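You operate a simulated robot arm through the tools that you are given. There is no shell and no other tool. Be economical: measure what you need, move in short steps, check, and stop when the job is done.

You are at the controls of a simulated two-armed robot. One attempt, no reset.

TASK
Put the green cup and the cloth on the tray and carry it off.
Fine: pass the cup from hand to hand; tray in both hands to the table end of the side bench. Set down upright: what you pick out.

The check looks at the end state, three seconds after you hand in, the way a careful person would. Anything else that was tipped, shoved, dropped, spilled or broken makes it a failure. Flat cloth is picked up by pressing the open fingertips on it (5 to 10 N) and closing them slowly along it; thin cloth reads only 2 to 8 mm in the jaws.

THE ROBOT
Two 7-joint arms with two-finger parallel grippers on one trunk, on a base that drives. Base frame: it is fixed to the floor where the robot stands at the start and does not move with it; the origin is under the middle of the robot, x ahead of it, y to its left, z up; the surface under the hand at the start is at about z = 760. Lengths are in mm, angles in degrees, forces in N, time in s.
The left shoulder is at the start at [50, 161, 1123], the right one opposite. With the tool pointing down near the work surface each hand reaches from about 100 to 680 mm from the robot's upright axis, wherever it stands, measured 20 degrees to its own side. Places, roughly: table end of the side bench [800, 500, 800]; teal tray [500, -600, 800]; yellow cloth (9x6x4 cm) [500, -1000, 800]. Payload 3.43 kg a hand.
The TCP of each hand is the grasp point between the finger pads, 30 mm short of the fingertips. In the tool frame z runs along the fingers and y along their closing line. The gripper opens to 94 mm. The fingers are 28 mm wide and 10 mm thick; the gripper's body (50 by 96 mm) begins 55 mm behind the TCP.
Orientation is told as [roll, pitch, yaw] about the base's x, y, z axes, in that order, counted from this pose: with the fingers straight down and closing along the base's y, the tool's x points along the base's -x, its y along +y and its z along -z.

THE INTERFACE
- The arms move only by the tool move_arm. It takes "left_targets", "right_targets" or both (then of equal length, played together; a hand with none holds still); each is one flat list of numbers, 7 for each row, row after row: the turn, a rotation vector about the tool's x, y, z in degrees, then the shift along the tool's x, y, z in mm, then the gripper command, from -1 (shut) to 1 (fully open), values between in proportion. In form: [wx, wy, wz, x, y, z, fingers, wx, wy, wz, x, y, z, fingers, ...]. A call has 1 to 10 rows; each row shifts and turns the commanded pose from where the row before left it, along the tool's axes as they then stand. Each row takes 0.2 s and may step no farther than 50 mm and 8.6 degrees from the row before; otherwise, or with a gripper value out of range, the whole call is refused. A pose out of reach is approached as far as the arm can. The call stops where the force on the tool passes 40 N (or 10 N more than at its start, if that is more) or the arm is blocked; 0.2 s more then pass. Each finger travels about 45 mm/s and halts on what it meets, pressing with about 37 N; the grip force reading is that of the motor and also rises with nothing between the fingers. The clock runs only during rows and for 0.2 s after the last one: add rows that do not move to give the fingers time. The reply holds the time, the measured pose of the TCP, the force on the tool along the base axes, the opening and the grip force, in the units named above and with some noise, with the torque about the TCP (base axes, N m) and any sound that the robot's microphone picked up.
- Cameras (640 x 400 px; columns grow to the right, rows downward): "scene" is now at [137.8, -8.6, 1247.8]; the picture's right is [-0.06, -1.00, 0.00], its down [-0.52, 0.03, -0.85] and it looks along [0.85, -0.05, -0.52] (base axes); focal length 241 px, centre (320, 200). "left" rides on the left gripper at [76, -14, -102] in its tool frame; the picture's right is [0.18, 0.98, 0.00], its down [-0.75, 0.14, -0.64] and it looks along [-0.63, 0.12, 0.77] (tool axes); focal length 243 px, centre (320, 200). "right" rides on the right gripper at [76, 14, -102] in its tool frame; the picture's right is [-0.18, 0.98, 0.00], its down [-0.75, -0.14, -0.64] and it looks along [-0.63, -0.12, 0.77] (tool axes); focal length 243 px, centre (320, 200). There is no depth. A picture from a camera that has moved, and an enlarged one, comes with that camera's place and axes in the base frame and with its lens. The place of the scene camera against the robot may be out by one fixed shift of up to 12 mm in any direction.
- capture(camera): a new picture of that camera. It takes no simulated time.
- slide_trunk(by): slides the trunk up (or, below 0, down) by that many mm; the arms and the scene camera ride with it, the base frame stays. It gives what a move gives, with no picture.
- base_move(legs): drives the robot by 1 to 6 legs, each [ahead, left, turn to the left] in mm, mm and degrees, along the robot's own axes; the way and the turn of a leg run together, so that a leg with both is an arc; at most 1500 mm and 180 degrees a leg. The arms and the cameras ride along, it lands a little off, and it stops where it bumps. It gives what a move gives.
- head_to(pan, tilt): turns the head with the scene camera to pan (to the left, within 80 degrees either way) and tilt (down, from -29 to 69), counted from straight ahead of the robot. It gives what a move gives.
- zoom(camera, box): a new picture of the part [left, top, right, bottom] of that camera's present view, enlarged. It takes no simulated time.
- job_done(): hands the job in; it is judged then, once.

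Go step by step. Nothing tells you exact positions but the pictures and the camera data: compare them with the known pose of the tool, close in by small moves and look again before you grip or let go. The budget is 120 turns and 92 pictures, counting those below and the enlarged ones. Unless the task says otherwise, let go and move clear before handing in, and close with one line.

The tools are called after "Call:" as name(argument=value, ...) on one line, values as JSON. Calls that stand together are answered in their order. move_arm: Moves the arms, as the interface text tells. Its arguments: {"type":"object","properties":{"left_targets":{"type":"array","items":{"type":"number"}},"right_targets":{"type":"array","items":{"type":"number"}}},"required":[]} The other tools are called the same way: slide_trunk (by) slides the trunk up or down; base_move (legs) drives the base; head_to (pan, tilt) turns the head that bears the scene camera; capture (camera) takes a picture; zoom (camera, box) takes an enlarged picture of a part of a camera's view; job_done () hands the job in.

At the start:

```text
clock: 0.0
left_ee_pos: [408.7, -11.9, 1110.5]
left_tcp_rot: [0.0, 0.0, 0.1]
left_ft_force: [0.0, 0.2, 0.2]
left_moment: [-0.02, 0.01, 0.01]
left_width: 94.1
left_finger_force: 0.1
right_ee_pos: [398.9, -404.2, 986.0]
right_tcp_rot: [0.0, -0.1, 0.0]
right_ft_force: [0.6, -0.2, 0.4]
right_moment: [0.0, 0.01, -0.01]
right_width: 94.1
right_finger_force: 0.0
trunk travel left (down, up): [-150.0, 117.0]
robot x, y, heading: [-0.3, 2.4, 0.2]
head pan, tilt: [-3.7, 31.5]
```

scene: 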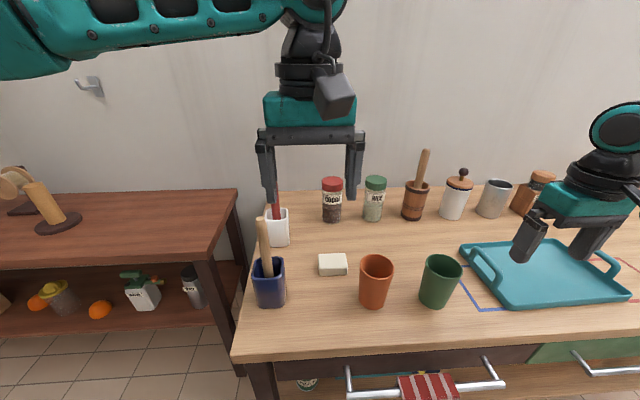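
right: 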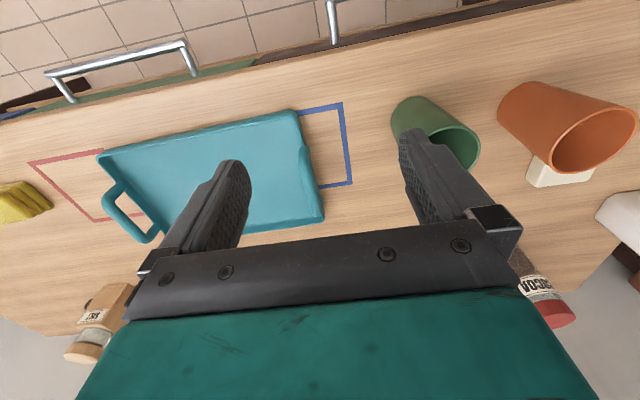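
left: 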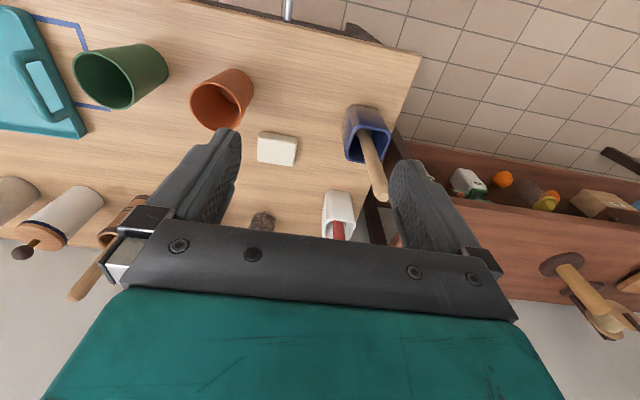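

The green cup stands near [475, -300], and the tray is to its right with handles at both ends. I'll look at the tray, the cloth and the side bench first.

Call:
head_to(pan=-50, tilt=35)

Call:
capture(camera="scene")

Call:
head_to(pan=45, tilt=30)

Call:
capture(camera="scene")

```text
clock: 1.1
left_ee_pos: [410.1, -13.1, 1110.1]
left_tcp_rot: [0.1, 0.0, 0.1]
left_ft_force: [-0.1, -0.1, -0.2]
left_moment: [0.03, 0.01, 0.0]
left_width: 94.0
left_finger_force: 0.0
right_ee_pos: [398.5, -404.3, 984.2]
right_tcp_rot: [0.0, 0.0, 0.1]
right_ft_force: [-1.0, 0.4, 0.3]
right_moment: [-0.01, -0.01, 0.0]
right_width: 94.2
right_finger_force: 0.1
trunk travel left (down, up): [-150.0, 117.0]
robot x, y, heading: [-1.5, 1.6, 0.2]
head pan, tilt: [-50.0, 35.0]
```

```text
88 pictures are left
camera scene: at [104.9, -70.3, 1242.4], right [-0.77, -0.64, 0.0], down [-0.37, 0.44, -0.82], along [0.53, -0.63, -0.57], focal length 241 px, centre (320, 200)
```

scene: 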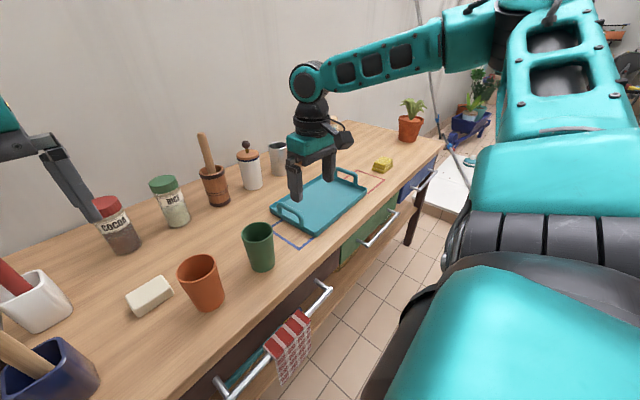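

```text
clock: 2.9
left_ee_pos: [410.1, -13.5, 1109.6]
left_tcp_rot: [0.0, 0.0, 0.2]
left_ft_force: [0.3, -0.4, -0.1]
left_moment: [0.04, 0.02, 0.01]
left_width: 93.9
left_finger_force: 0.0
right_ee_pos: [398.9, -404.5, 985.5]
right_tcp_rot: [0.0, -0.1, 0.0]
right_ft_force: [1.0, 0.5, 0.3]
right_moment: [-0.03, 0.0, 0.01]
right_width: 94.1
right_finger_force: 0.0
trunk travel left (down, up): [-150.0, 117.0]
robot x, y, heading: [0.9, 0.8, -0.1]
head pan, tilt: [45.0, 30.0]
```

```text
87 pictures are left
camera scene: at [112.2, 61.0, 1250.2], right [0.71, -0.71, 0.0], down [-0.35, -0.35, -0.87], along [0.61, 0.61, -0.5], focal length 241 px, centre (320, 200)
```

scene: 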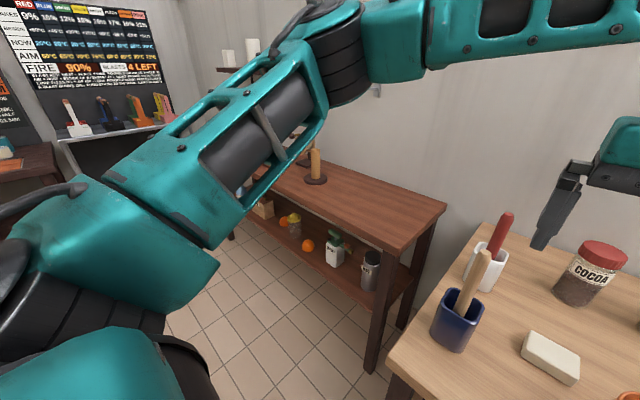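

The tray, the cup and the yellow cloth are all visible, and the table end of the side bench looks clear from about y=270 to 690. I'll slide the base right so that the cup is in front of both arms, then look closer.

Call:
base_move(legs=[[0, -380, 0]])

Call:
head_to(pan=-15, tilt=45)

Call:
capture(camera="scene")

Call:
capture(camera="left")

Call:
capture(camera="right")

```text
clock: 6.8
left_ee_pos: [409.0, -401.6, 1109.7]
left_tcp_rot: [0.0, 0.0, 0.0]
left_ft_force: [0.7, 0.3, 0.6]
left_moment: [0.03, -0.02, -0.01]
left_width: 93.9
left_finger_force: 0.0
right_ee_pos: [398.3, -792.4, 985.0]
right_tcp_rot: [0.0, 0.0, -0.1]
right_ft_force: [0.2, -0.2, -0.1]
right_moment: [-0.01, 0.01, 0.01]
right_width: 94.0
right_finger_force: 0.0
trunk travel left (down, up): [-150.0, 117.0]
robot x, y, heading: [-1.3, -386.7, -0.2]
head pan, tilt: [45.0, 30.0]
```

```text
clock: 8.1
left_ee_pos: [409.5, -401.2, 1109.8]
left_tcp_rot: [0.0, 0.0, 0.1]
left_ft_force: [0.7, 0.0, -0.5]
left_moment: [0.03, 0.0, -0.02]
left_width: 94.0
left_finger_force: 0.0
right_ee_pos: [397.0, -792.1, 984.9]
right_tcp_rot: [0.0, 0.0, -0.1]
right_ft_force: [0.3, -0.1, 1.0]
right_moment: [-0.01, 0.0, -0.02]
right_width: 94.0
right_finger_force: 0.0
trunk travel left (down, up): [-150.0, 117.0]
robot x, y, heading: [-1.0, -384.5, -0.0]
head pan, tilt: [-15.0, 45.0]
```

```text
86 pictures are left
camera scene: at [126.4, -412.1, 1227.6], right [-0.26, -0.97, 0.0], down [-0.68, 0.18, -0.71], along [0.68, -0.18, -0.71], focal length 241 px, centre (320, 200)
```

scene: 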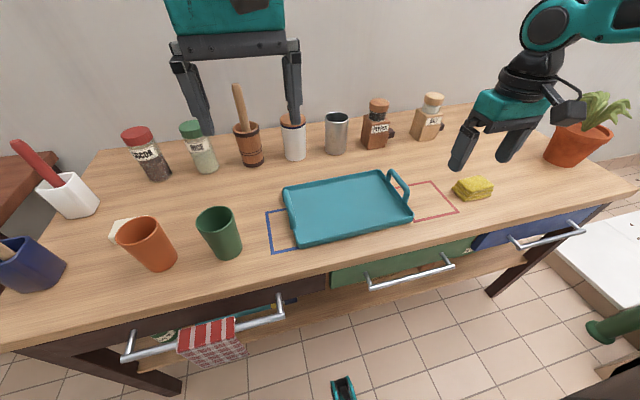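

```text
85 pictures are left
camera left: at [333.2, -415.3, 1212.3], right [-0.18, 0.98, 0.0], down [0.75, 0.14, 0.64], along [0.63, 0.12, -0.77], focal length 243 px, centre (320, 200)
```

left: 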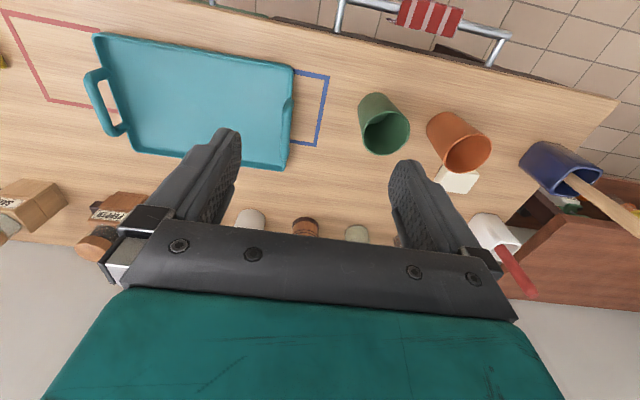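

```text
84 pictures are left
camera right: at [321.0, -776.6, 1088.6], right [0.19, 0.98, 0.0], down [0.75, -0.14, 0.64], along [0.63, -0.12, -0.77], focal length 243 px, centre (320, 200)
```

right: 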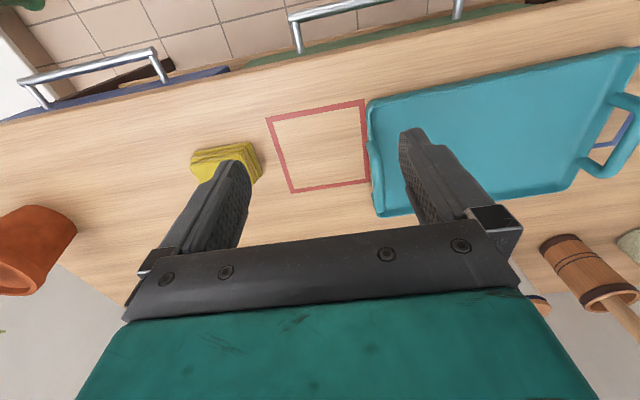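

The green cup stands empty and upright near [470, -297], with its rim around z=870. I'll bring the left hand above it and yaw it -90°, so its camera looks at the cup from the left.

Call:
move_arm(left_targets=[0, 0, 0, -30, 35, 10, 1, 0, 0, 0, -30, 35, 10, 1, 0, 0, 0, -30, 34, 10, 1, 0, 0, 8.5, 0, 0, 0, 1, 0, 0, 8.5, 0, 0, 0, 1, 0, 0, 8.5, 0, 0, 0, 1, 0, 0, 8.5, 0, 0, 0, 1, 0, 0, 8.5, 0, 0, 0, 1, 0, 0, 8.5, 0, 0, 0, 1, 0, 0, 8.5, 0, 0, 0, 1])

Call:
move_arm(left_targets=[0, 0, 8.5, 0, 0, 0, 1, 0, 0, 8.5, 0, 0, 0, 1, 0, 0, 8.5, 0, 0, 0, 1, 0, 0, 5, 0, 0, 0, 1, 0, 0, 0, 0, 0, 0, 1])

Call:
capture(camera="left")

Call:
capture(camera="scene")

```text
clock: 10.3
left_ee_pos: [500.7, -294.9, 1080.6]
left_tcp_rot: [-0.2, -0.1, -50.7]
left_ft_force: [-0.6, 0.1, 0.4]
left_moment: [-0.03, 0.04, 0.02]
left_width: 93.7
left_finger_force: 0.1
left hand out of reach, approached as far as the arm can: row 10
right_ee_pos: [397.8, -790.9, 984.6]
right_tcp_rot: [0.0, 0.0, -0.1]
right_ft_force: [0.0, 0.1, -0.4]
right_moment: [0.01, -0.01, 0.0]
right_width: 94.1
right_finger_force: 0.0
trunk travel left (down, up): [-150.0, 117.0]
robot x, y, heading: [-1.2, -389.7, -0.2]
head pan, tilt: [-15.0, 45.0]
```

```text
clock: 11.5
left_ee_pos: [416.1, -365.6, 1079.4]
left_tcp_rot: [-0.4, -0.2, -71.9]
left_ft_force: [0.4, 0.3, -0.1]
left_moment: [0.01, 0.02, 0.01]
left_width: 94.2
left_finger_force: 0.0
left hand out of reach, approached as far as the arm can: row 1, 2, 3, 4
right_ee_pos: [396.1, -793.3, 986.0]
right_tcp_rot: [0.0, 0.0, -0.1]
right_ft_force: [0.1, 0.4, 0.7]
right_moment: [0.01, 0.0, 0.0]
right_width: 94.3
right_finger_force: 0.0
trunk travel left (down, up): [-150.0, 117.0]
robot x, y, heading: [0.9, -390.4, 0.2]
head pan, tilt: [-15.0, 45.0]
```

```text
83 pictures are left
camera left: at [379.7, -296.7, 1182.1], right [0.88, 0.48, -0.01], down [0.37, -0.67, 0.64], along [0.3, -0.57, -0.77], focal length 243 px, centre (320, 200)
```

left: 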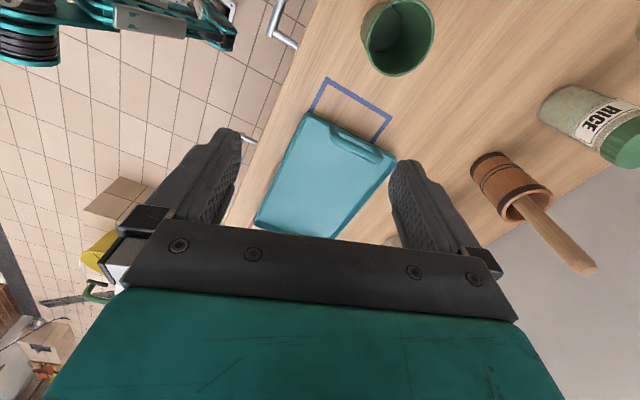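

```text
82 pictures are left
camera scene: at [126.4, -412.7, 1227.5], right [-0.26, -0.97, 0.0], down [-0.68, 0.18, -0.71], along [0.68, -0.18, -0.71], focal length 241 px, centre (320, 200)
```

scene: 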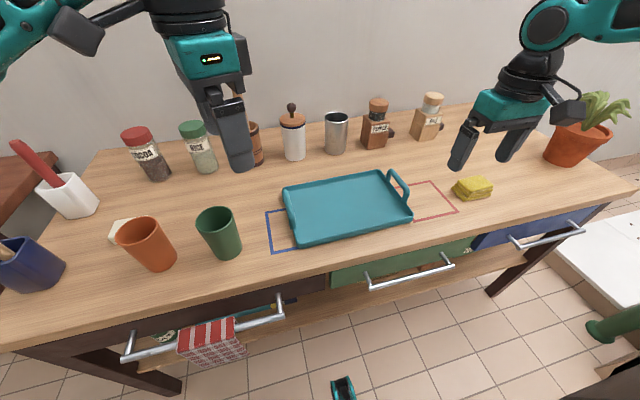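

A yaw of -90° is out of reach for the left hand, but about -45° was reachable. I'll go back to that and take the far-left rim on the diagonal; the rim centre is now estimated at [466, -289, 870].

Call:
move_arm(left_targets=[0, 0, -7.5, 0, 0, 0, 1, 0, 0, -7.5, 0, 0, 0, 1, 0, 0, -7.5, 0, 0, 0, 1, 0, 0, -7.5, 0, 0, 0, 1, 0, 0, -7.5, 0, 0, 0, 1, 0, 0, -7.5, 0, 0, 0, 1, 0, 0, 0, 0, 0, 0, 1])

Call:
capture(camera="left")

```text
clock: 13.1
left_ee_pos: [417.5, -364.9, 1079.7]
left_tcp_rot: [-0.2, 0.0, -27.6]
left_ft_force: [-0.1, -0.5, 0.0]
left_moment: [-0.01, 0.0, 0.0]
left_width: 94.0
left_finger_force: 0.0
right_ee_pos: [397.8, -793.0, 985.3]
right_tcp_rot: [0.0, 0.0, -0.1]
right_ft_force: [-1.1, 0.3, 0.3]
right_moment: [0.0, 0.0, 0.01]
right_width: 93.7
right_finger_force: 0.1
trunk travel left (down, up): [-150.0, 117.0]
robot x, y, heading: [1.0, -389.7, -0.4]
head pan, tilt: [-15.0, 45.0]
```

```text
81 pictures are left
camera left: at [342.6, -341.5, 1182.0], right [0.29, 0.96, 0.0], down [0.73, -0.22, 0.64], along [0.61, -0.19, -0.77], focal length 243 px, centre (320, 200)
```

left: 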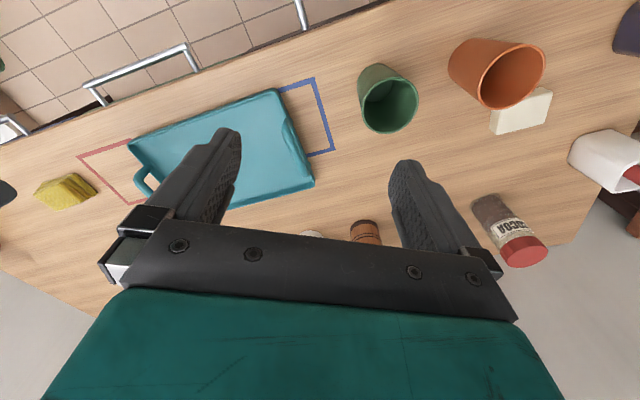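

The rim centre is consistently [467, -289], about z=867. I'll move the left hand above the far-left rim point and open it about halfway.

Call:
move_arm(left_targets=[0, 0, 0, -6.7, 42.2, 27, 0.2, 0, 0, 0, -6.7, 42.2, 27, 0.2, 0, 0, 0, -6.7, 42.2, 27, 0.2, 0, 0, 5.8, 0, 0, 0, 0.2, 0, 0, 5.8, 0, 0, 0, 0.2, 0, 0, 5.8, 0, 0, 20, 0.2, 0, 0, 0, 0, 0, 0, 0.2])

Call:
capture(camera="left")

Call:
head_to(pan=12, tilt=45)

Call:
zoom(camera="scene", box=[160, 50, 480, 250])

```text
refused: row 1 steps farther than a row can; nothing moved
```

```text
80 pictures are left
camera left: at [342.6, -341.5, 1182.0], right [0.29, 0.96, 0.0], down [0.73, -0.22, 0.64], along [0.61, -0.19, -0.77], focal length 243 px, centre (320, 200)
```

left: 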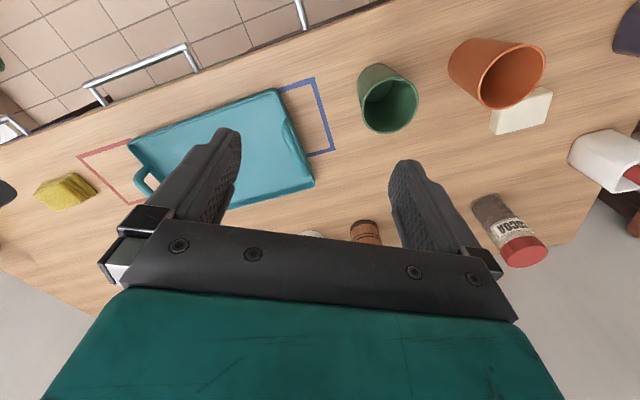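

```text
clock: 14.0
left_ee_pos: [416.9, -364.3, 1078.3]
left_tcp_rot: [-0.2, 0.0, -27.6]
left_ft_force: [-0.3, -0.1, 0.0]
left_moment: [0.02, 0.04, 0.01]
left_width: 93.9
left_finger_force: 0.1
right_ee_pos: [398.2, -792.8, 985.4]
right_tcp_rot: [-0.1, 0.0, -0.1]
right_ft_force: [0.4, -0.4, 0.3]
right_moment: [-0.03, 0.0, 0.02]
right_width: 94.4
right_finger_force: 0.0
trunk travel left (down, up): [-150.0, 117.0]
robot x, y, heading: [-1.6, -387.6, -0.1]
head pan, tilt: [12.0, 45.0]
```

```text
2.00 times, centred on (320, 150) of scene
camera zoom: at [127.5, -374.3, 1227.6], right [0.21, -0.98, 0.0], down [-0.69, -0.15, -0.71], along [0.69, 0.15, -0.71], focal length 482 px, centre (320, 300)
```

zoom: 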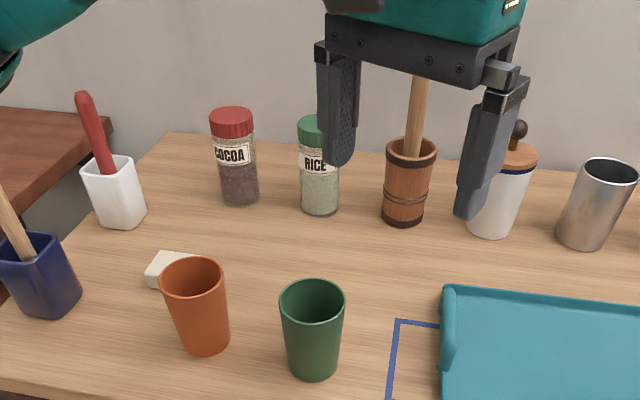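

Call:
move_arm(left_targets=[0, 0, 0, -5, 31.7, 20, 0.2, 0, 0, 0, -5, 31.7, 20, 0.2, 0, 0, 0, -5, 31.7, 20, 0.2, 0, 0, 0, -5, 31.7, 20, 0.2, 0, 0, 5.8, 0, 0, 0, 0.2, 0, 0, 5.8, 0, 0, 0, 0.2, 0, 0, 5.8, 0, 0, 20, 0.2, 0, 0, 0, 0, 0, 0, 0.2])

Call:
capture(camera="left")

Call:
zoom(camera="scene", box=[160, 50, 480, 250])

```text
clock: 15.8
left_ee_pos: [494.3, -261.8, 979.0]
left_tcp_rot: [-0.1, -0.1, -45.2]
left_ft_force: [0.5, -0.2, 0.4]
left_moment: [-0.04, -0.02, -0.01]
left_width: 56.4
left_finger_force: 0.0
right_ee_pos: [397.8, -792.7, 984.7]
right_tcp_rot: [0.0, 0.0, 0.0]
right_ft_force: [-0.3, 0.0, -0.1]
right_moment: [0.03, 0.01, -0.03]
right_width: 94.0
right_finger_force: 0.1
trunk travel left (down, up): [-150.0, 117.0]
robot x, y, heading: [3.0, -384.9, -0.0]
head pan, tilt: [12.0, 45.0]
```

```text
78 pictures are left
camera left: at [429.5, -217.6, 1081.8], right [0.57, 0.82, 0.0], down [0.63, -0.43, 0.64], along [0.53, -0.37, -0.77], focal length 243 px, centre (320, 200)
```

left: 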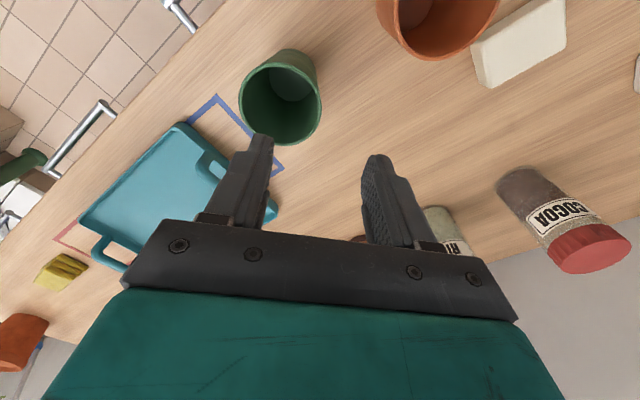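

```text
2.00 times, centred on (320, 150) of scene
camera zoom: at [127.4, -374.3, 1227.6], right [0.21, -0.98, 0.0], down [-0.69, -0.15, -0.71], along [0.69, 0.15, -0.71], focal length 482 px, centre (320, 300)
```

zoom: 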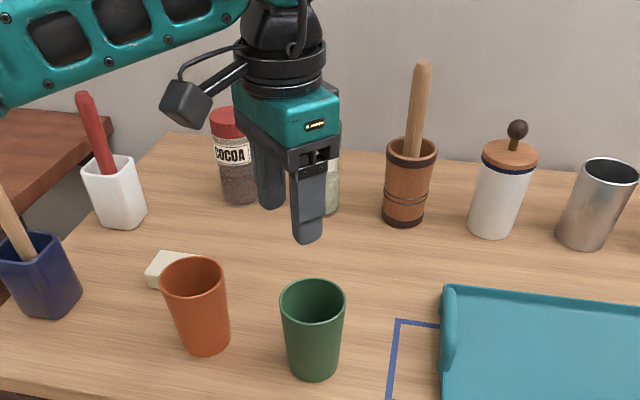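

The rim is about 68 mm across, so I'll shift 5 mm inward and come down to just above the rim, then check.

Call:
move_arm(left_targets=[0, 0, 0, 0, -5, 36, 0.2, 0, 0, 0, 0, 0, 36, 0.2, 0, 0, 0, 0, 0, 0, 0.2])

Call:
capture(camera="left")

Call:
zoom(camera="scene", box=[240, 120, 400, 220])

```text
clock: 16.6
left_ee_pos: [488.8, -262.4, 907.0]
left_tcp_rot: [-0.1, -0.1, -45.0]
left_ft_force: [0.1, 0.1, 0.5]
left_moment: [0.01, -0.04, -0.02]
left_width: 56.3
left_finger_force: 0.0
right_ee_pos: [398.9, -791.6, 984.5]
right_tcp_rot: [0.0, 0.0, -0.1]
right_ft_force: [-0.3, 0.4, 0.3]
right_moment: [-0.04, 0.04, -0.02]
right_width: 94.1
right_finger_force: 0.0
trunk travel left (down, up): [-150.0, 117.0]
robot x, y, heading: [-1.1, -390.3, -0.2]
head pan, tilt: [12.0, 45.0]
```

```text
76 pictures are left
camera left: at [425.4, -219.4, 1009.9], right [0.57, 0.82, 0.0], down [0.63, -0.43, 0.64], along [0.53, -0.36, -0.77], focal length 243 px, centre (320, 200)
```

left: 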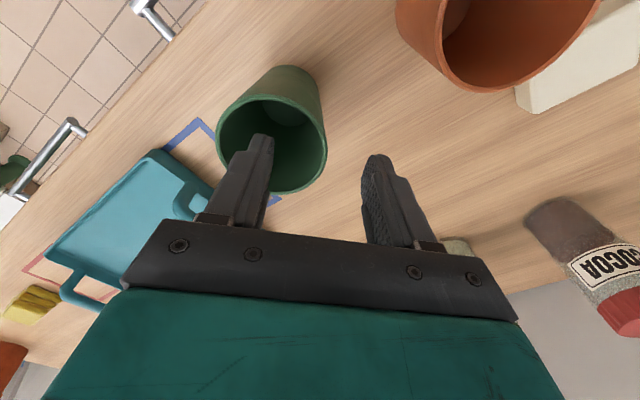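

```text
4.00 times, centred on (320, 170) of scene
camera zoom: at [127.5, -374.3, 1227.6], right [0.21, -0.98, 0.0], down [-0.69, -0.15, -0.71], along [0.69, 0.15, -0.71], focal length 963 px, centre (320, 320)
```

zoom: 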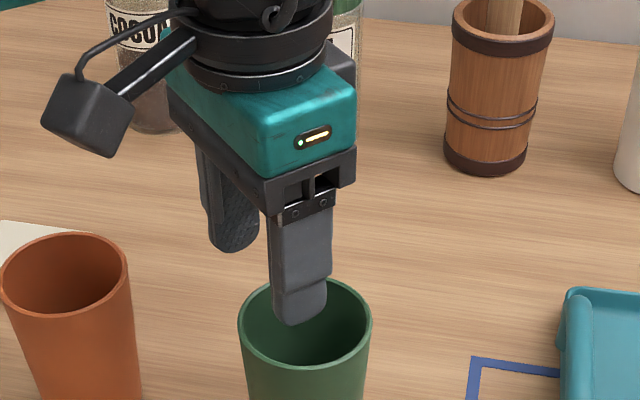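

The hand is lined up with the far-left rim: the inner finger is over the opening and the outer finger is outside. I'll go down 38 mm and close slowly.

Call:
move_arm(left_targets=[0, 0, 0, 0, 0, 19, 0.2, 0, 0, 0, 0, 0, 19, 0.2, 0, 0, 0, 0, 0, 0, 0.2])

Call:
move_arm(left_targets=[0, 0, 0, 0, 0, 0, -0.3, 0, 0, 0, 0, 0, 0, -0.6, 0, 0, 0, 0, 0, 0, -1, 0, 0, 0, 0, 0, 0, -1, 0, 0, 0, 0, 0, 0, -1])

Call:
capture(camera="left")

```text
clock: 17.4
left_ee_pos: [488.3, -264.2, 868.7]
left_tcp_rot: [-0.2, -0.1, -45.0]
left_ft_force: [-0.7, 0.4, -0.6]
left_moment: [0.03, -0.02, 0.0]
left_width: 56.4
left_finger_force: 0.1
right_ee_pos: [399.2, -791.0, 984.6]
right_tcp_rot: [0.0, -0.1, -0.1]
right_ft_force: [-0.5, 0.2, -0.5]
right_moment: [-0.01, 0.01, -0.02]
right_width: 94.0
right_finger_force: 0.0
trunk travel left (down, up): [-150.0, 117.0]
robot x, y, heading: [-2.8, -388.6, -0.1]
head pan, tilt: [12.0, 45.0]
```

```text
clock: 18.6
left_ee_pos: [488.4, -264.5, 868.6]
left_tcp_rot: [-0.1, -0.2, -45.1]
left_ft_force: [-0.3, -0.5, 0.9]
left_moment: [0.07, 0.13, -0.02]
left_width: 6.2
left_finger_force: 37.3
right_ee_pos: [397.2, -793.4, 985.7]
right_tcp_rot: [0.0, 0.1, -0.1]
right_ft_force: [0.7, -0.2, -0.4]
right_moment: [0.0, 0.0, -0.02]
right_width: 94.0
right_finger_force: 0.0
trunk travel left (down, up): [-150.0, 117.0]
robot x, y, heading: [-1.1, -387.8, -0.1]
head pan, tilt: [12.0, 45.0]
```

```text
74 pictures are left
camera left: at [425.1, -220.3, 971.8], right [0.57, 0.82, 0.0], down [0.63, -0.43, 0.64], along [0.53, -0.36, -0.77], focal length 243 px, centre (320, 200)
```

left: 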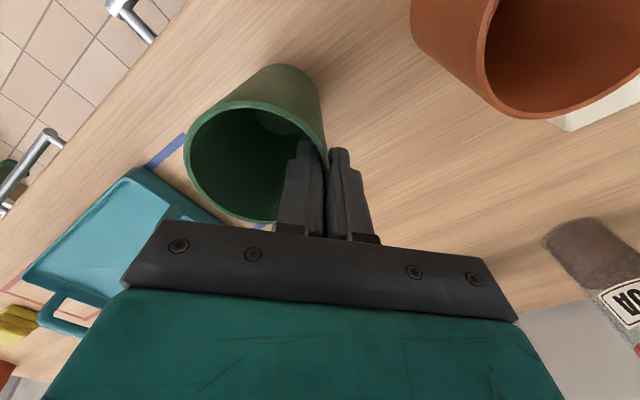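

I have the cup by its wall. I'll lift it and bring it in front of the robot's middle, and meanwhile start bringing the right hand in.

Call:
move_arm(left_targets=[0, 0, 0, 0, 0, -20, -1, 0, 0, 0, 0, 0, -40, -1, 0, 0, 0, 0, 0, -40, -1, 0, 0, 0, 0, 0, -40, -1, 0, 0, 0, -18, -25, -5, -1, 0, 0, 0, -18, -25, -5, -1, 0, 0, 0, -18, -25, -5, -1, 0, 0, 0, 0, 0, 0, -1])

Call:
capture(camera="scene")

```text
clock: 20.4
left_ee_pos: [473.1, -354.2, 1023.6]
left_tcp_rot: [-0.1, -0.1, -45.0]
left_ft_force: [-0.7, 0.3, -1.1]
left_moment: [0.03, -0.01, -0.01]
left_width: 6.4
left_finger_force: 36.6
right_ee_pos: [396.7, -792.1, 985.3]
right_tcp_rot: [0.0, 0.0, -0.1]
right_ft_force: [0.8, -0.9, 0.9]
right_moment: [-0.02, 0.01, 0.01]
right_width: 94.2
right_finger_force: 0.1
trunk travel left (down, up): [-150.0, 117.0]
robot x, y, heading: [-2.7, -390.1, -0.1]
head pan, tilt: [12.0, 45.0]
```

```text
73 pictures are left
camera scene: at [127.5, -374.1, 1227.5], right [0.21, -0.98, 0.0], down [-0.69, -0.15, -0.71], along [0.69, 0.15, -0.71], focal length 241 px, centre (320, 200)
```

scene: 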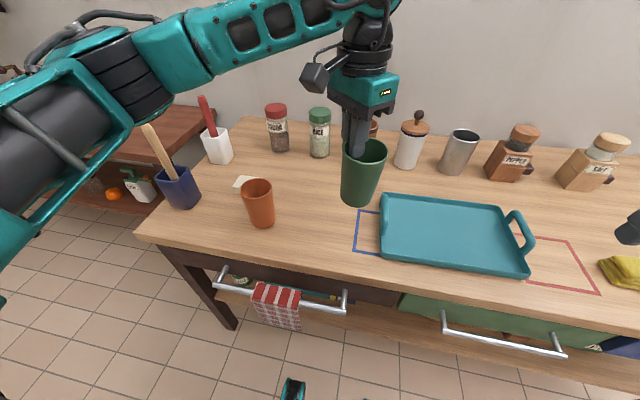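

The cup hangs upright from the left hand, with its axis near [452, -376] and rim z≈1022. Now I'll bring the right hand to a pre-handover pose, yawed 45° and tilted 55°.

Call:
move_arm(right_targets=[0, 0, 0, 2, 40, -10, 1, 0, 0, 0, 2, 40, -10, 1, 0, 0, 0, 2, 40, -10, 1, 0, 0, 0, 2, 40, -10, 1, 0, 0, 0, 2, 40, -10, 1, 0, 0, 0, 2, 40, -10, 1, 0, 0, 0, 2, 40, -5, 1])

Call:
move_arm(right_targets=[0, 0, -7.5, 0, 0, 0, 1, 0, 0, -7.5, 0, 0, 0, 1, 0, 0, -7.5, 0, 0, 0, 1, 0, 0, -7.5, 0, 0, 0, 1, 0, 0, -7.5, 0, 0, 0, 1, 0, 0, -7.5, 0, 0, 0, 1])

Call:
move_arm(right_targets=[0, -7.9, 0, 0, 0, 0, 1, 0, -7.9, 0, 0, 0, 0, 1, 0, -7.9, 0, 0, 0, 0, 1, 0, -7.9, 0, 0, 0, 0, 1, 0, -7.9, 0, 0, 0, 0, 1, 0, -7.9, 0, 0, 0, 0, 1, 0, -7.6, 0, 0, 0, 0, 1])

Call:
capture(camera="scene")

Call:
capture(camera="right")

```text
clock: 22.0
left_ee_pos: [473.0, -354.6, 1023.0]
left_tcp_rot: [-0.3, -0.1, -44.9]
left_ft_force: [0.4, -0.5, -1.4]
left_moment: [0.04, 0.02, 0.0]
left_width: 6.2
left_finger_force: 36.8
right_ee_pos: [384.4, -510.2, 1049.5]
right_tcp_rot: [0.0, 0.0, -0.2]
right_ft_force: [0.0, -0.7, 0.6]
right_moment: [0.03, -0.01, -0.07]
right_width: 94.0
right_finger_force: 0.0
trunk travel left (down, up): [-150.0, 117.0]
robot x, y, heading: [0.1, -387.1, 0.1]
head pan, tilt: [12.0, 45.0]
```

```text
clock: 23.4
left_ee_pos: [474.6, -354.3, 1023.0]
left_tcp_rot: [-0.1, -0.2, -44.9]
left_ft_force: [-0.1, 0.1, 0.0]
left_moment: [0.01, 0.02, 0.02]
left_width: 6.3
left_finger_force: 37.4
right_ee_pos: [385.1, -512.4, 1049.4]
right_tcp_rot: [-0.1, 0.0, 45.0]
right_ft_force: [0.0, -0.2, -0.1]
right_moment: [-0.01, -0.02, 0.03]
right_width: 94.0
right_finger_force: 0.0
trunk travel left (down, up): [-150.0, 117.0]
robot x, y, heading: [0.1, -386.7, -0.1]
head pan, tilt: [12.0, 45.0]
```

```text
clock: 25.0
left_ee_pos: [473.9, -354.7, 1023.2]
left_tcp_rot: [-0.1, 0.1, -44.9]
left_ft_force: [-0.7, 0.2, -0.9]
left_moment: [0.02, 0.0, -0.02]
left_width: 6.3
left_finger_force: 36.7
right_ee_pos: [383.6, -513.0, 1049.8]
right_tcp_rot: [0.2, -55.1, 44.7]
right_ft_force: [0.1, 0.3, -0.3]
right_moment: [-0.01, 0.01, -0.02]
right_width: 93.8
right_finger_force: 0.1
trunk travel left (down, up): [-150.0, 117.0]
robot x, y, heading: [0.6, -390.7, -0.1]
head pan, tilt: [12.0, 45.0]
```

```text
72 pictures are left
camera scene: at [127.6, -374.6, 1227.6], right [0.21, -0.98, 0.0], down [-0.69, -0.15, -0.71], along [0.69, 0.15, -0.71], focal length 241 px, centre (320, 200)
```

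scene: 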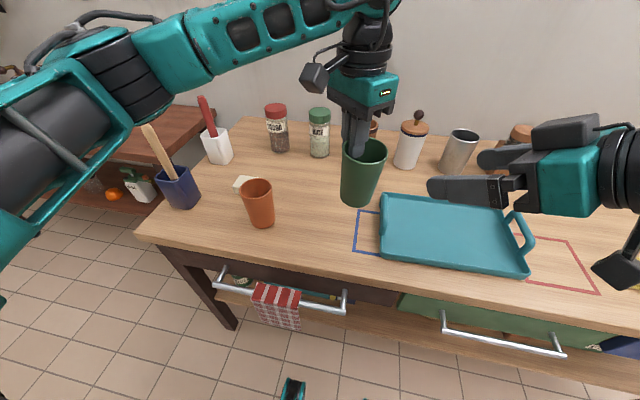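

```text
71 pictures are left
camera right: at [282.5, -591.1, 1046.5], right [-0.62, 0.77, 0.15], down [0.03, -0.17, 0.99], along [0.78, 0.62, 0.08], focal length 243 px, centre (320, 200)
```

right: 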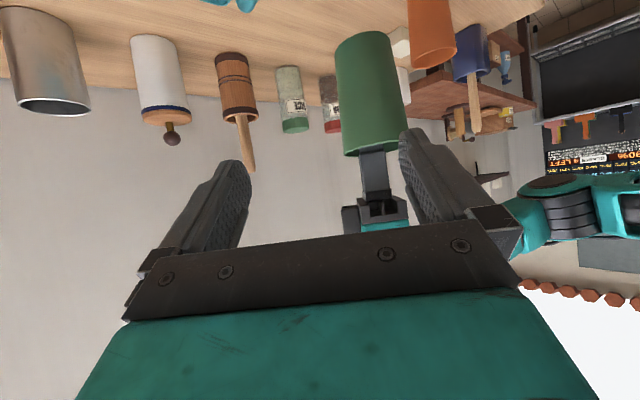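

The right hand is posed. I'll centre it sideways on the cup (about 50 mm left) and go part of the way along its own axis, then check.

Call:
move_arm(right_targets=[0, 0, 0, -12, 25, 0, 1, 0, 0, 0, -11.6, 25, 0, 1, 0, 0, 0, 0, 0, 35, 1, 0, 0, 0, 0, 0, 35, 1, 0, 0, 0, 0, 0, 0, 1])

Call:
capture(camera="right")

Call:
zoom(camera="scene", box=[240, 80, 560, 280])

```text
clock: 26.2
left_ee_pos: [472.9, -354.1, 1023.7]
left_tcp_rot: [-0.1, -0.1, -45.0]
left_ft_force: [-0.2, -0.6, -1.5]
left_moment: [0.0, 0.01, 0.02]
left_width: 6.3
left_finger_force: 37.4
right_ee_pos: [411.1, -426.3, 1033.4]
right_tcp_rot: [-0.1, -54.9, 44.9]
right_ft_force: [0.6, -0.4, 1.3]
right_moment: [-0.01, 0.01, -0.02]
right_width: 94.0
right_finger_force: 0.1
right hand out of reach, approached as far as the arm can: row 1, 2
trunk travel left (down, up): [-150.0, 117.0]
robot x, y, heading: [0.6, -388.8, -0.1]
head pan, tilt: [12.0, 45.0]
```

```text
70 pictures are left
camera right: at [310.0, -504.4, 1031.3], right [-0.62, 0.77, 0.15], down [0.03, -0.17, 0.99], along [0.78, 0.61, 0.08], focal length 243 px, centre (320, 200)
```

right: 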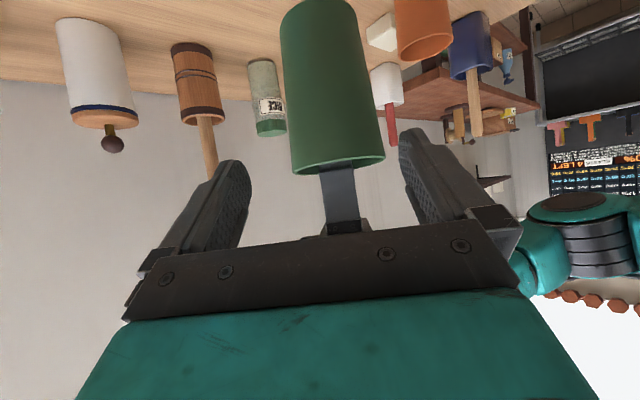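

```text
2.00 times, centred on (400, 180) of scene
camera zoom: at [127.4, -374.3, 1227.6], right [0.21, -0.98, 0.0], down [-0.69, -0.15, -0.71], along [0.69, 0.15, -0.71], focal length 482 px, centre (160, 240)
```

zoom: 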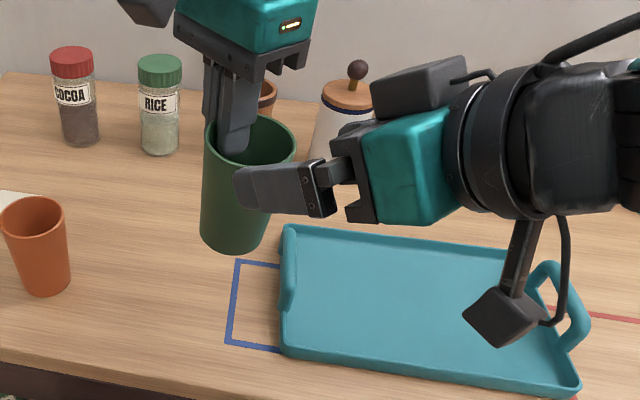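

Sideways I'm about 9 mm off and roughly 80 mm short along the fingers. I'll correct the sideways offset and advance.

Call:
move_arm(right_targets=[0, 0, 0, 9, 9, 0, 1, 0, 0, 0, 0, 0, 25, 1, 0, 0, 0, 0, 0, 25, 1, 0, 0, 0, 0, 0, 0, 1])

Call:
capture(camera="right")

Call:
zoom(camera="scene", box=[280, 80, 440, 180])

```text
clock: 27.2
left_ee_pos: [474.5, -353.2, 1022.8]
left_tcp_rot: [-0.1, -0.1, -44.8]
left_ft_force: [-0.2, 0.3, -0.7]
left_moment: [-0.01, -0.01, 0.0]
left_width: 6.6
left_finger_force: 36.6
right_ee_pos: [430.4, -392.6, 996.8]
right_tcp_rot: [-0.1, -54.9, 44.9]
right_ft_force: [-0.4, 0.1, -0.6]
right_moment: [0.03, -0.02, 0.0]
right_width: 94.3
right_finger_force: 0.0
trunk travel left (down, up): [-150.0, 117.0]
robot x, y, heading: [0.1, -385.4, 0.0]
head pan, tilt: [12.0, 45.0]
```

```text
68 pictures are left
camera right: at [330.3, -471.5, 994.4], right [-0.62, 0.77, 0.15], down [0.03, -0.17, 0.99], along [0.78, 0.62, 0.08], focal length 243 px, centre (320, 200)
```

right: 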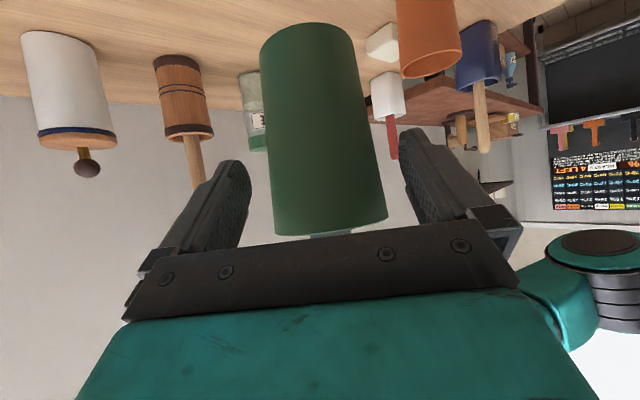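

```text
4.00 times, centred on (360, 130) of scene
camera zoom: at [127.4, -374.2, 1227.6], right [0.21, -0.98, 0.0], down [-0.69, -0.15, -0.71], along [0.69, 0.15, -0.71], focal length 963 px, centre (160, 480)
```

zoom: 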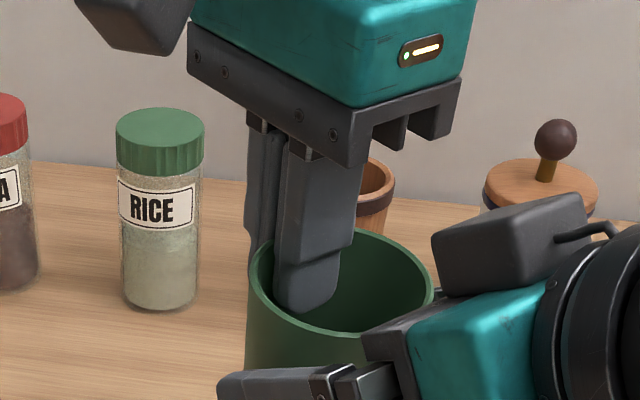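

The cup now sits centred between the right fingers. I'll advance the last 28 mm and look before closing.

Call:
move_arm(right_targets=[0, 0, 0, 0, 0, 14, 1, 0, 0, 0, 0, 0, 14, 1, 0, 0, 0, 0, 0, 0, 1])

Call:
capture(camera="right")

Call:
zoom(camera="scene", box=[280, 100, 440, 200])

```text
clock: 28.0
left_ee_pos: [474.4, -352.9, 1022.6]
left_tcp_rot: [-0.1, -0.1, -45.0]
left_ft_force: [-0.9, 0.8, -1.1]
left_moment: [0.03, -0.02, 0.01]
left_width: 6.3
left_finger_force: 37.1
right_ee_pos: [446.0, -391.6, 986.9]
right_tcp_rot: [0.1, -55.1, 45.0]
right_ft_force: [-0.8, -0.7, -0.9]
right_moment: [0.02, -0.01, -0.01]
right_width: 94.0
right_finger_force: 0.1
right hand out of reach, approached as far as the arm can: row 1, 2
trunk travel left (down, up): [-150.0, 117.0]
robot x, y, heading: [2.2, -388.3, -0.2]
head pan, tilt: [12.0, 45.0]
```

```text
66 pictures are left
camera right: at [344.5, -470.5, 984.4], right [-0.62, 0.77, 0.15], down [0.03, -0.17, 0.99], along [0.78, 0.62, 0.08], focal length 243 px, centre (320, 200)
```

right: 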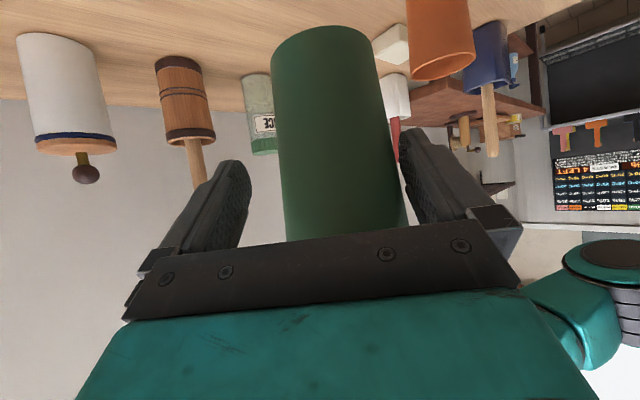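

```text
4.00 times, centred on (360, 150) of scene
camera zoom: at [127.5, -374.2, 1227.6], right [0.21, -0.98, 0.0], down [-0.69, -0.15, -0.71], along [0.69, 0.15, -0.71], focal length 963 px, centre (160, 400)
```

zoom: 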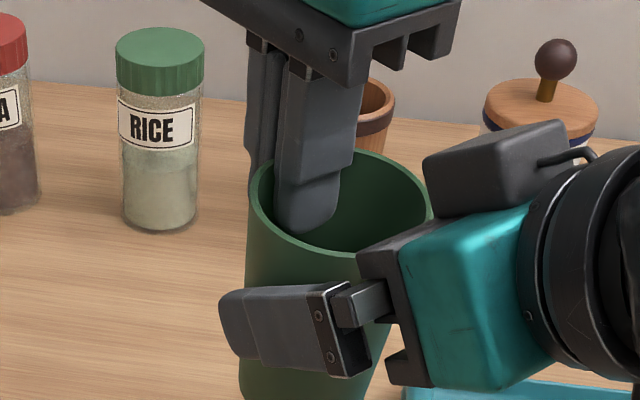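

The right hand is at the edge of its reach, so I'll bring the cup to it with the left hand: 13 mm nearer, 8 mm sideways and 7 mm up.

Call:
move_arm(left_targets=[0, 0, 0, -4, 0, -3.5, -1, 0, 0, 0, -4, -4, -3.5, -1, 0, 0, 0, 0, -4.5, 0, -1, 0, 0, 0, 0, -4.5, 0, -1, 0, 0, 0, 0, 0, 0, -1])

Call:
capture(camera="right")

Call:
zoom(camera="scene", box=[280, 100, 440, 200])

```text
clock: 29.2
left_ee_pos: [470.6, -369.0, 1030.8]
left_tcp_rot: [-0.2, 0.0, -45.1]
left_ft_force: [-0.6, -0.2, -0.8]
left_moment: [0.0, 0.0, 0.01]
left_width: 6.7
left_finger_force: 37.5
right_ee_pos: [445.1, -392.6, 987.8]
right_tcp_rot: [0.1, -55.0, 44.9]
right_ft_force: [-0.8, -0.3, -0.3]
right_moment: [0.02, -0.01, 0.02]
right_width: 93.8
right_finger_force: 0.1
trunk travel left (down, up): [-150.0, 117.0]
robot x, y, heading: [-2.3, -389.9, 0.1]
head pan, tilt: [12.0, 45.0]
```

```text
64 pictures are left
camera right: at [344.5, -470.5, 984.4], right [-0.62, 0.77, 0.15], down [0.03, -0.17, 0.99], along [0.78, 0.62, 0.08], focal length 243 px, centre (320, 200)
```

right: 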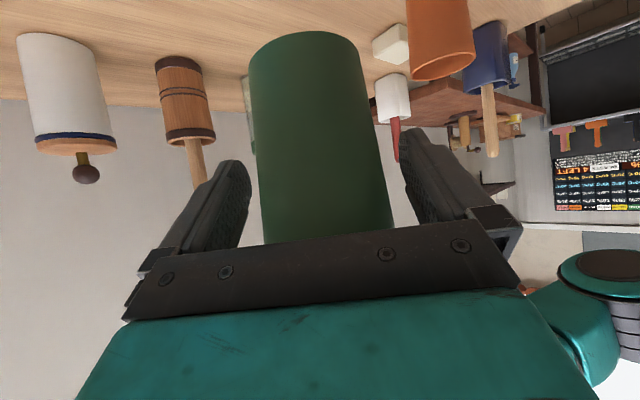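

```text
4.00 times, centred on (360, 150) of scene
camera zoom: at [127.5, -374.2, 1227.5], right [0.21, -0.98, 0.0], down [-0.69, -0.15, -0.71], along [0.69, 0.15, -0.71], focal length 963 px, centre (160, 400)
```

zoom: 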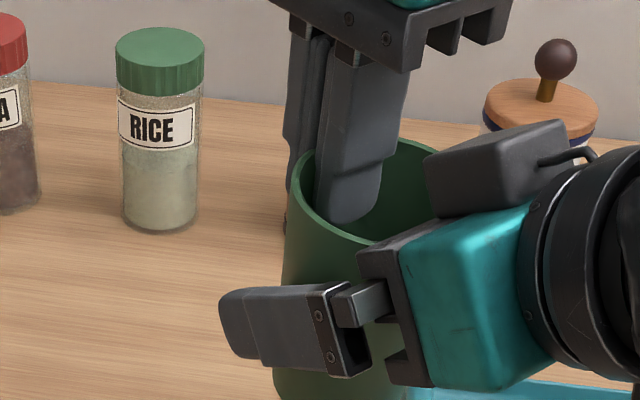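

The cup is seated between the right fingers. I'll close the right gripper in small steps.

Call:
move_arm(right_targets=[0, 0, 0, 0, 0, 0, 0.7, 0, 0, 0, 0, 0, 0, 0.6, 0, 0, 0, 0, 0, 0, 0.5, 0, 0, 0, 0, 0, 0, 0.4, 0, 0, 0, 0, 0, 0, 0.3, 0, 0, 0, 0, 0, 0, 0.1, 0, 0, 0, 0, 0, 0, -0.5, 0, 0, 0, 0, 0, 0, -1])

Call:
zoom(camera="scene", box=[280, 100, 440, 200])

```text
clock: 31.0
left_ee_pos: [470.7, -370.4, 1031.5]
left_tcp_rot: [-0.1, -0.1, -45.0]
left_ft_force: [3.1, -6.1, -0.7]
left_moment: [-0.07, -0.11, 0.05]
left_width: 6.6
left_finger_force: 36.6
right_ee_pos: [445.2, -391.4, 986.2]
right_tcp_rot: [0.0, -55.0, 45.0]
right_ft_force: [-2.8, 4.4, 0.4]
right_moment: [-0.16, -0.02, 0.11]
right_width: 76.8
right_finger_force: 37.3
trunk travel left (down, up): [-150.0, 117.0]
robot x, y, heading: [-3.5, -389.0, 0.1]
head pan, tilt: [12.0, 45.0]
```

```text
4.00 times, centred on (360, 150) of scene
camera zoom: at [127.5, -374.2, 1227.6], right [0.21, -0.98, 0.0], down [-0.69, -0.15, -0.71], along [0.69, 0.15, -0.71], focal length 963 px, centre (160, 400)
```

zoom: 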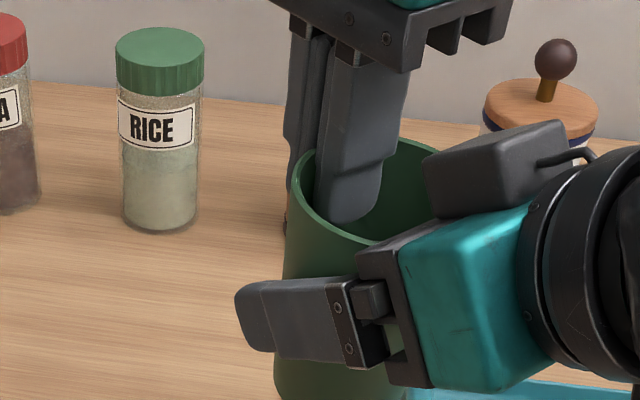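

The right hand now has the cup with 37 N at 77 mm. I'll open the left gripper part way, lift it straight out and move it aside.

Call:
move_arm(left_targets=[0, 0, 0, 0, 0, 0, -0.7, 0, 0, 0, 0, 0, 0, -0.4, 0, 0, 0, 0, 0, 0, -0.3, 0, 0, 0, 0, 0, -20, -0.3, 0, 0, 0, 0, 0, -40, -0.3, 0, 0, 0, 0, 0, -40, -0.3, 0, 0, 0, -10, 40, 0, -0.3, 0, 0, 0, 0, 45, 0, -0.3, 0, 0, 0, 0, 45, 0, -0.3])

Call:
capture(camera="scene")

```text
clock: 33.0
left_ee_pos: [518.8, -297.3, 1121.3]
left_tcp_rot: [0.0, -0.1, -45.0]
left_ft_force: [-0.3, 0.0, -0.4]
left_moment: [0.05, 0.01, 0.01]
left_width: 33.1
left_finger_force: 0.0
left hand out of reach, approached as far as the arm can: row 8, 9
right_ee_pos: [444.0, -391.9, 986.8]
right_tcp_rot: [0.0, -55.0, 44.9]
right_ft_force: [-0.3, -0.1, -0.1]
right_moment: [-0.04, -0.02, 0.0]
right_width: 76.6
right_finger_force: 37.6
trunk travel left (down, up): [-150.0, 117.0]
robot x, y, heading: [3.3, -390.6, -0.4]
head pan, tilt: [12.0, 45.0]
```

```text
61 pictures are left
camera scene: at [127.5, -374.4, 1227.6], right [0.21, -0.98, 0.0], down [-0.69, -0.15, -0.71], along [0.69, 0.15, -0.71], focal length 241 px, centre (320, 200)
```

scene: 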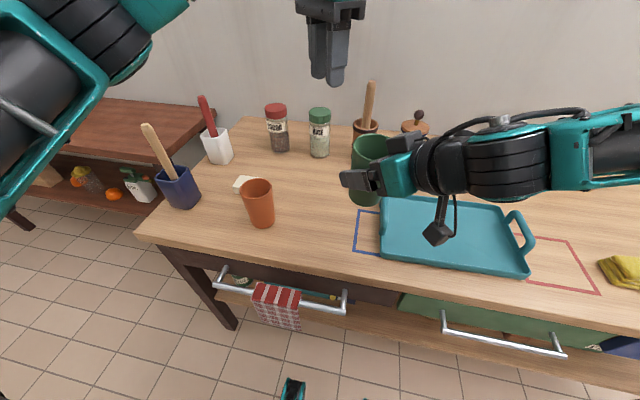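

Handover is done and the cup is in the right hand. The tray is centred near [518, -592], so I'll drive right to bring the cup over it.

Call:
base_move(legs=[[0, -150, 0]])

Call:
head_to(pan=0, tilt=50)

Call:
capture(camera="scene")

Call:
capture(camera="left")

```text
clock: 35.0
left_ee_pos: [518.0, -448.8, 1122.2]
left_tcp_rot: [-0.2, -0.2, -45.2]
left_ft_force: [-0.4, 0.7, 0.1]
left_moment: [-0.01, 0.02, -0.01]
left_width: 32.7
left_finger_force: 0.1
right_ee_pos: [444.7, -542.8, 986.4]
right_tcp_rot: [0.0, -54.9, 44.5]
right_ft_force: [0.4, -0.8, 0.1]
right_moment: [0.01, -0.01, 0.01]
right_width: 76.8
right_finger_force: 36.5
trunk travel left (down, up): [-150.0, 117.0]
robot x, y, heading: [1.1, -539.1, -0.4]
head pan, tilt: [12.0, 45.0]
```

```text
clock: 35.7
left_ee_pos: [518.9, -448.8, 1121.0]
left_tcp_rot: [0.0, -0.1, -45.2]
left_ft_force: [0.2, -0.1, 0.9]
left_moment: [0.02, 0.04, -0.01]
left_width: 32.7
left_finger_force: 0.0
right_ee_pos: [444.7, -542.6, 986.9]
right_tcp_rot: [-0.1, -55.0, 44.5]
right_ft_force: [-0.4, 0.2, 0.1]
right_moment: [0.02, 0.0, 0.0]
right_width: 76.7
right_finger_force: 37.2
trunk travel left (down, up): [-150.0, 117.0]
robot x, y, heading: [0.1, -537.0, -0.3]
head pan, tilt: [0.0, 50.0]
```

```text
60 pictures are left
camera scene: at [124.4, -540.2, 1220.7], right [-0.01, -1.0, 0.0], down [-0.77, 0.0, -0.64], along [0.64, 0.0, -0.77], focal length 241 px, centre (320, 200)
```

scene: 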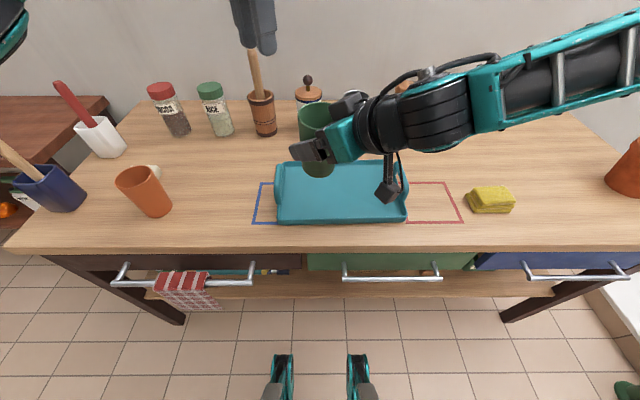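

```text
59 pictures are left
camera left: at [455.0, -405.0, 1223.8], right [0.57, 0.82, 0.0], down [0.63, -0.43, 0.64], along [0.53, -0.37, -0.77], focal length 243 px, centre (320, 200)
```

left: 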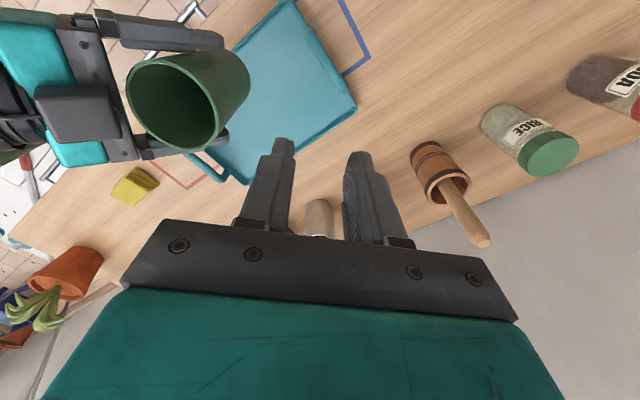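

I'll move the cup forward about 80 mm over the tray's left half, then lower it about 100 mm and look.

Call:
move_arm(right_targets=[0, 0, 0, -14.5, -31.3, 20.8, -1, 0, 0, 0, -14.5, -31.3, 20.8, -1, 0, 0, 0, 24.6, 0, 17.2, -1, 0, 0, 0, 24.6, 0, 17.2, -1, 0, 0, 0, 24.6, 0, 17.2, -1, 0, 0, 0, 0, 0, 0, -1])

Call:
zoom(camera="scene", box=[220, 80, 460, 230])

Call:
capture(camera="left")

```text
clock: 37.1
left_ee_pos: [518.8, -448.7, 1121.0]
left_tcp_rot: [-0.1, -0.2, -45.2]
left_ft_force: [-0.2, 0.2, 0.1]
left_moment: [0.03, 0.02, 0.0]
left_width: 33.0
left_finger_force: 0.0
right_ee_pos: [503.4, -597.0, 928.1]
right_tcp_rot: [0.0, -54.9, 44.7]
right_ft_force: [-0.4, -0.8, -1.1]
right_moment: [-0.04, -0.01, 0.0]
right_width: 76.9
right_finger_force: 37.1
right hand out of reach, approached as far as the arm can: row 1, 2, 3, 4, 5
trunk travel left (down, up): [-150.0, 117.0]
robot x, y, heading: [-1.2, -534.5, -0.2]
head pan, tilt: [0.0, 50.0]
```

```text
2.67 times, centred on (340, 155) of scene
camera zoom: at [124.4, -540.2, 1220.6], right [-0.01, -1.0, 0.0], down [-0.77, 0.0, -0.64], along [0.64, 0.0, -0.77], focal length 642 px, centre (267, 320)
```

zoom: 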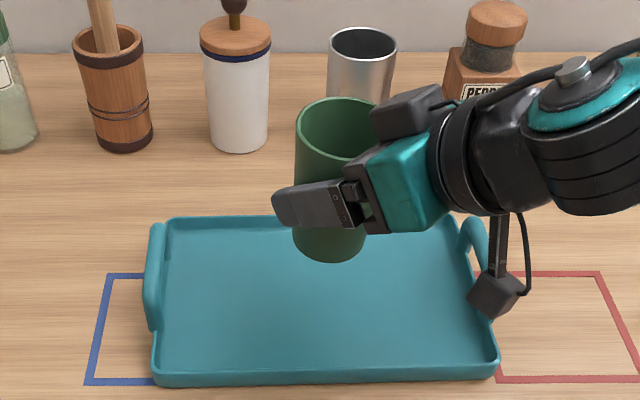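

```text
57 pictures are left
camera left: at [455.0, -404.9, 1223.7], right [0.57, 0.82, 0.0], down [0.63, -0.43, 0.64], along [0.53, -0.37, -0.77], focal length 243 px, centre (320, 200)
```

left: 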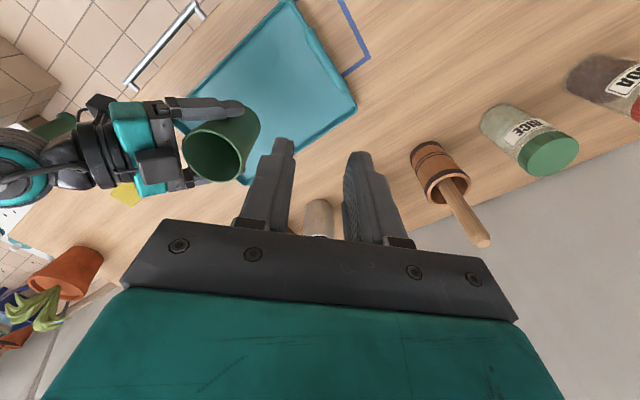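

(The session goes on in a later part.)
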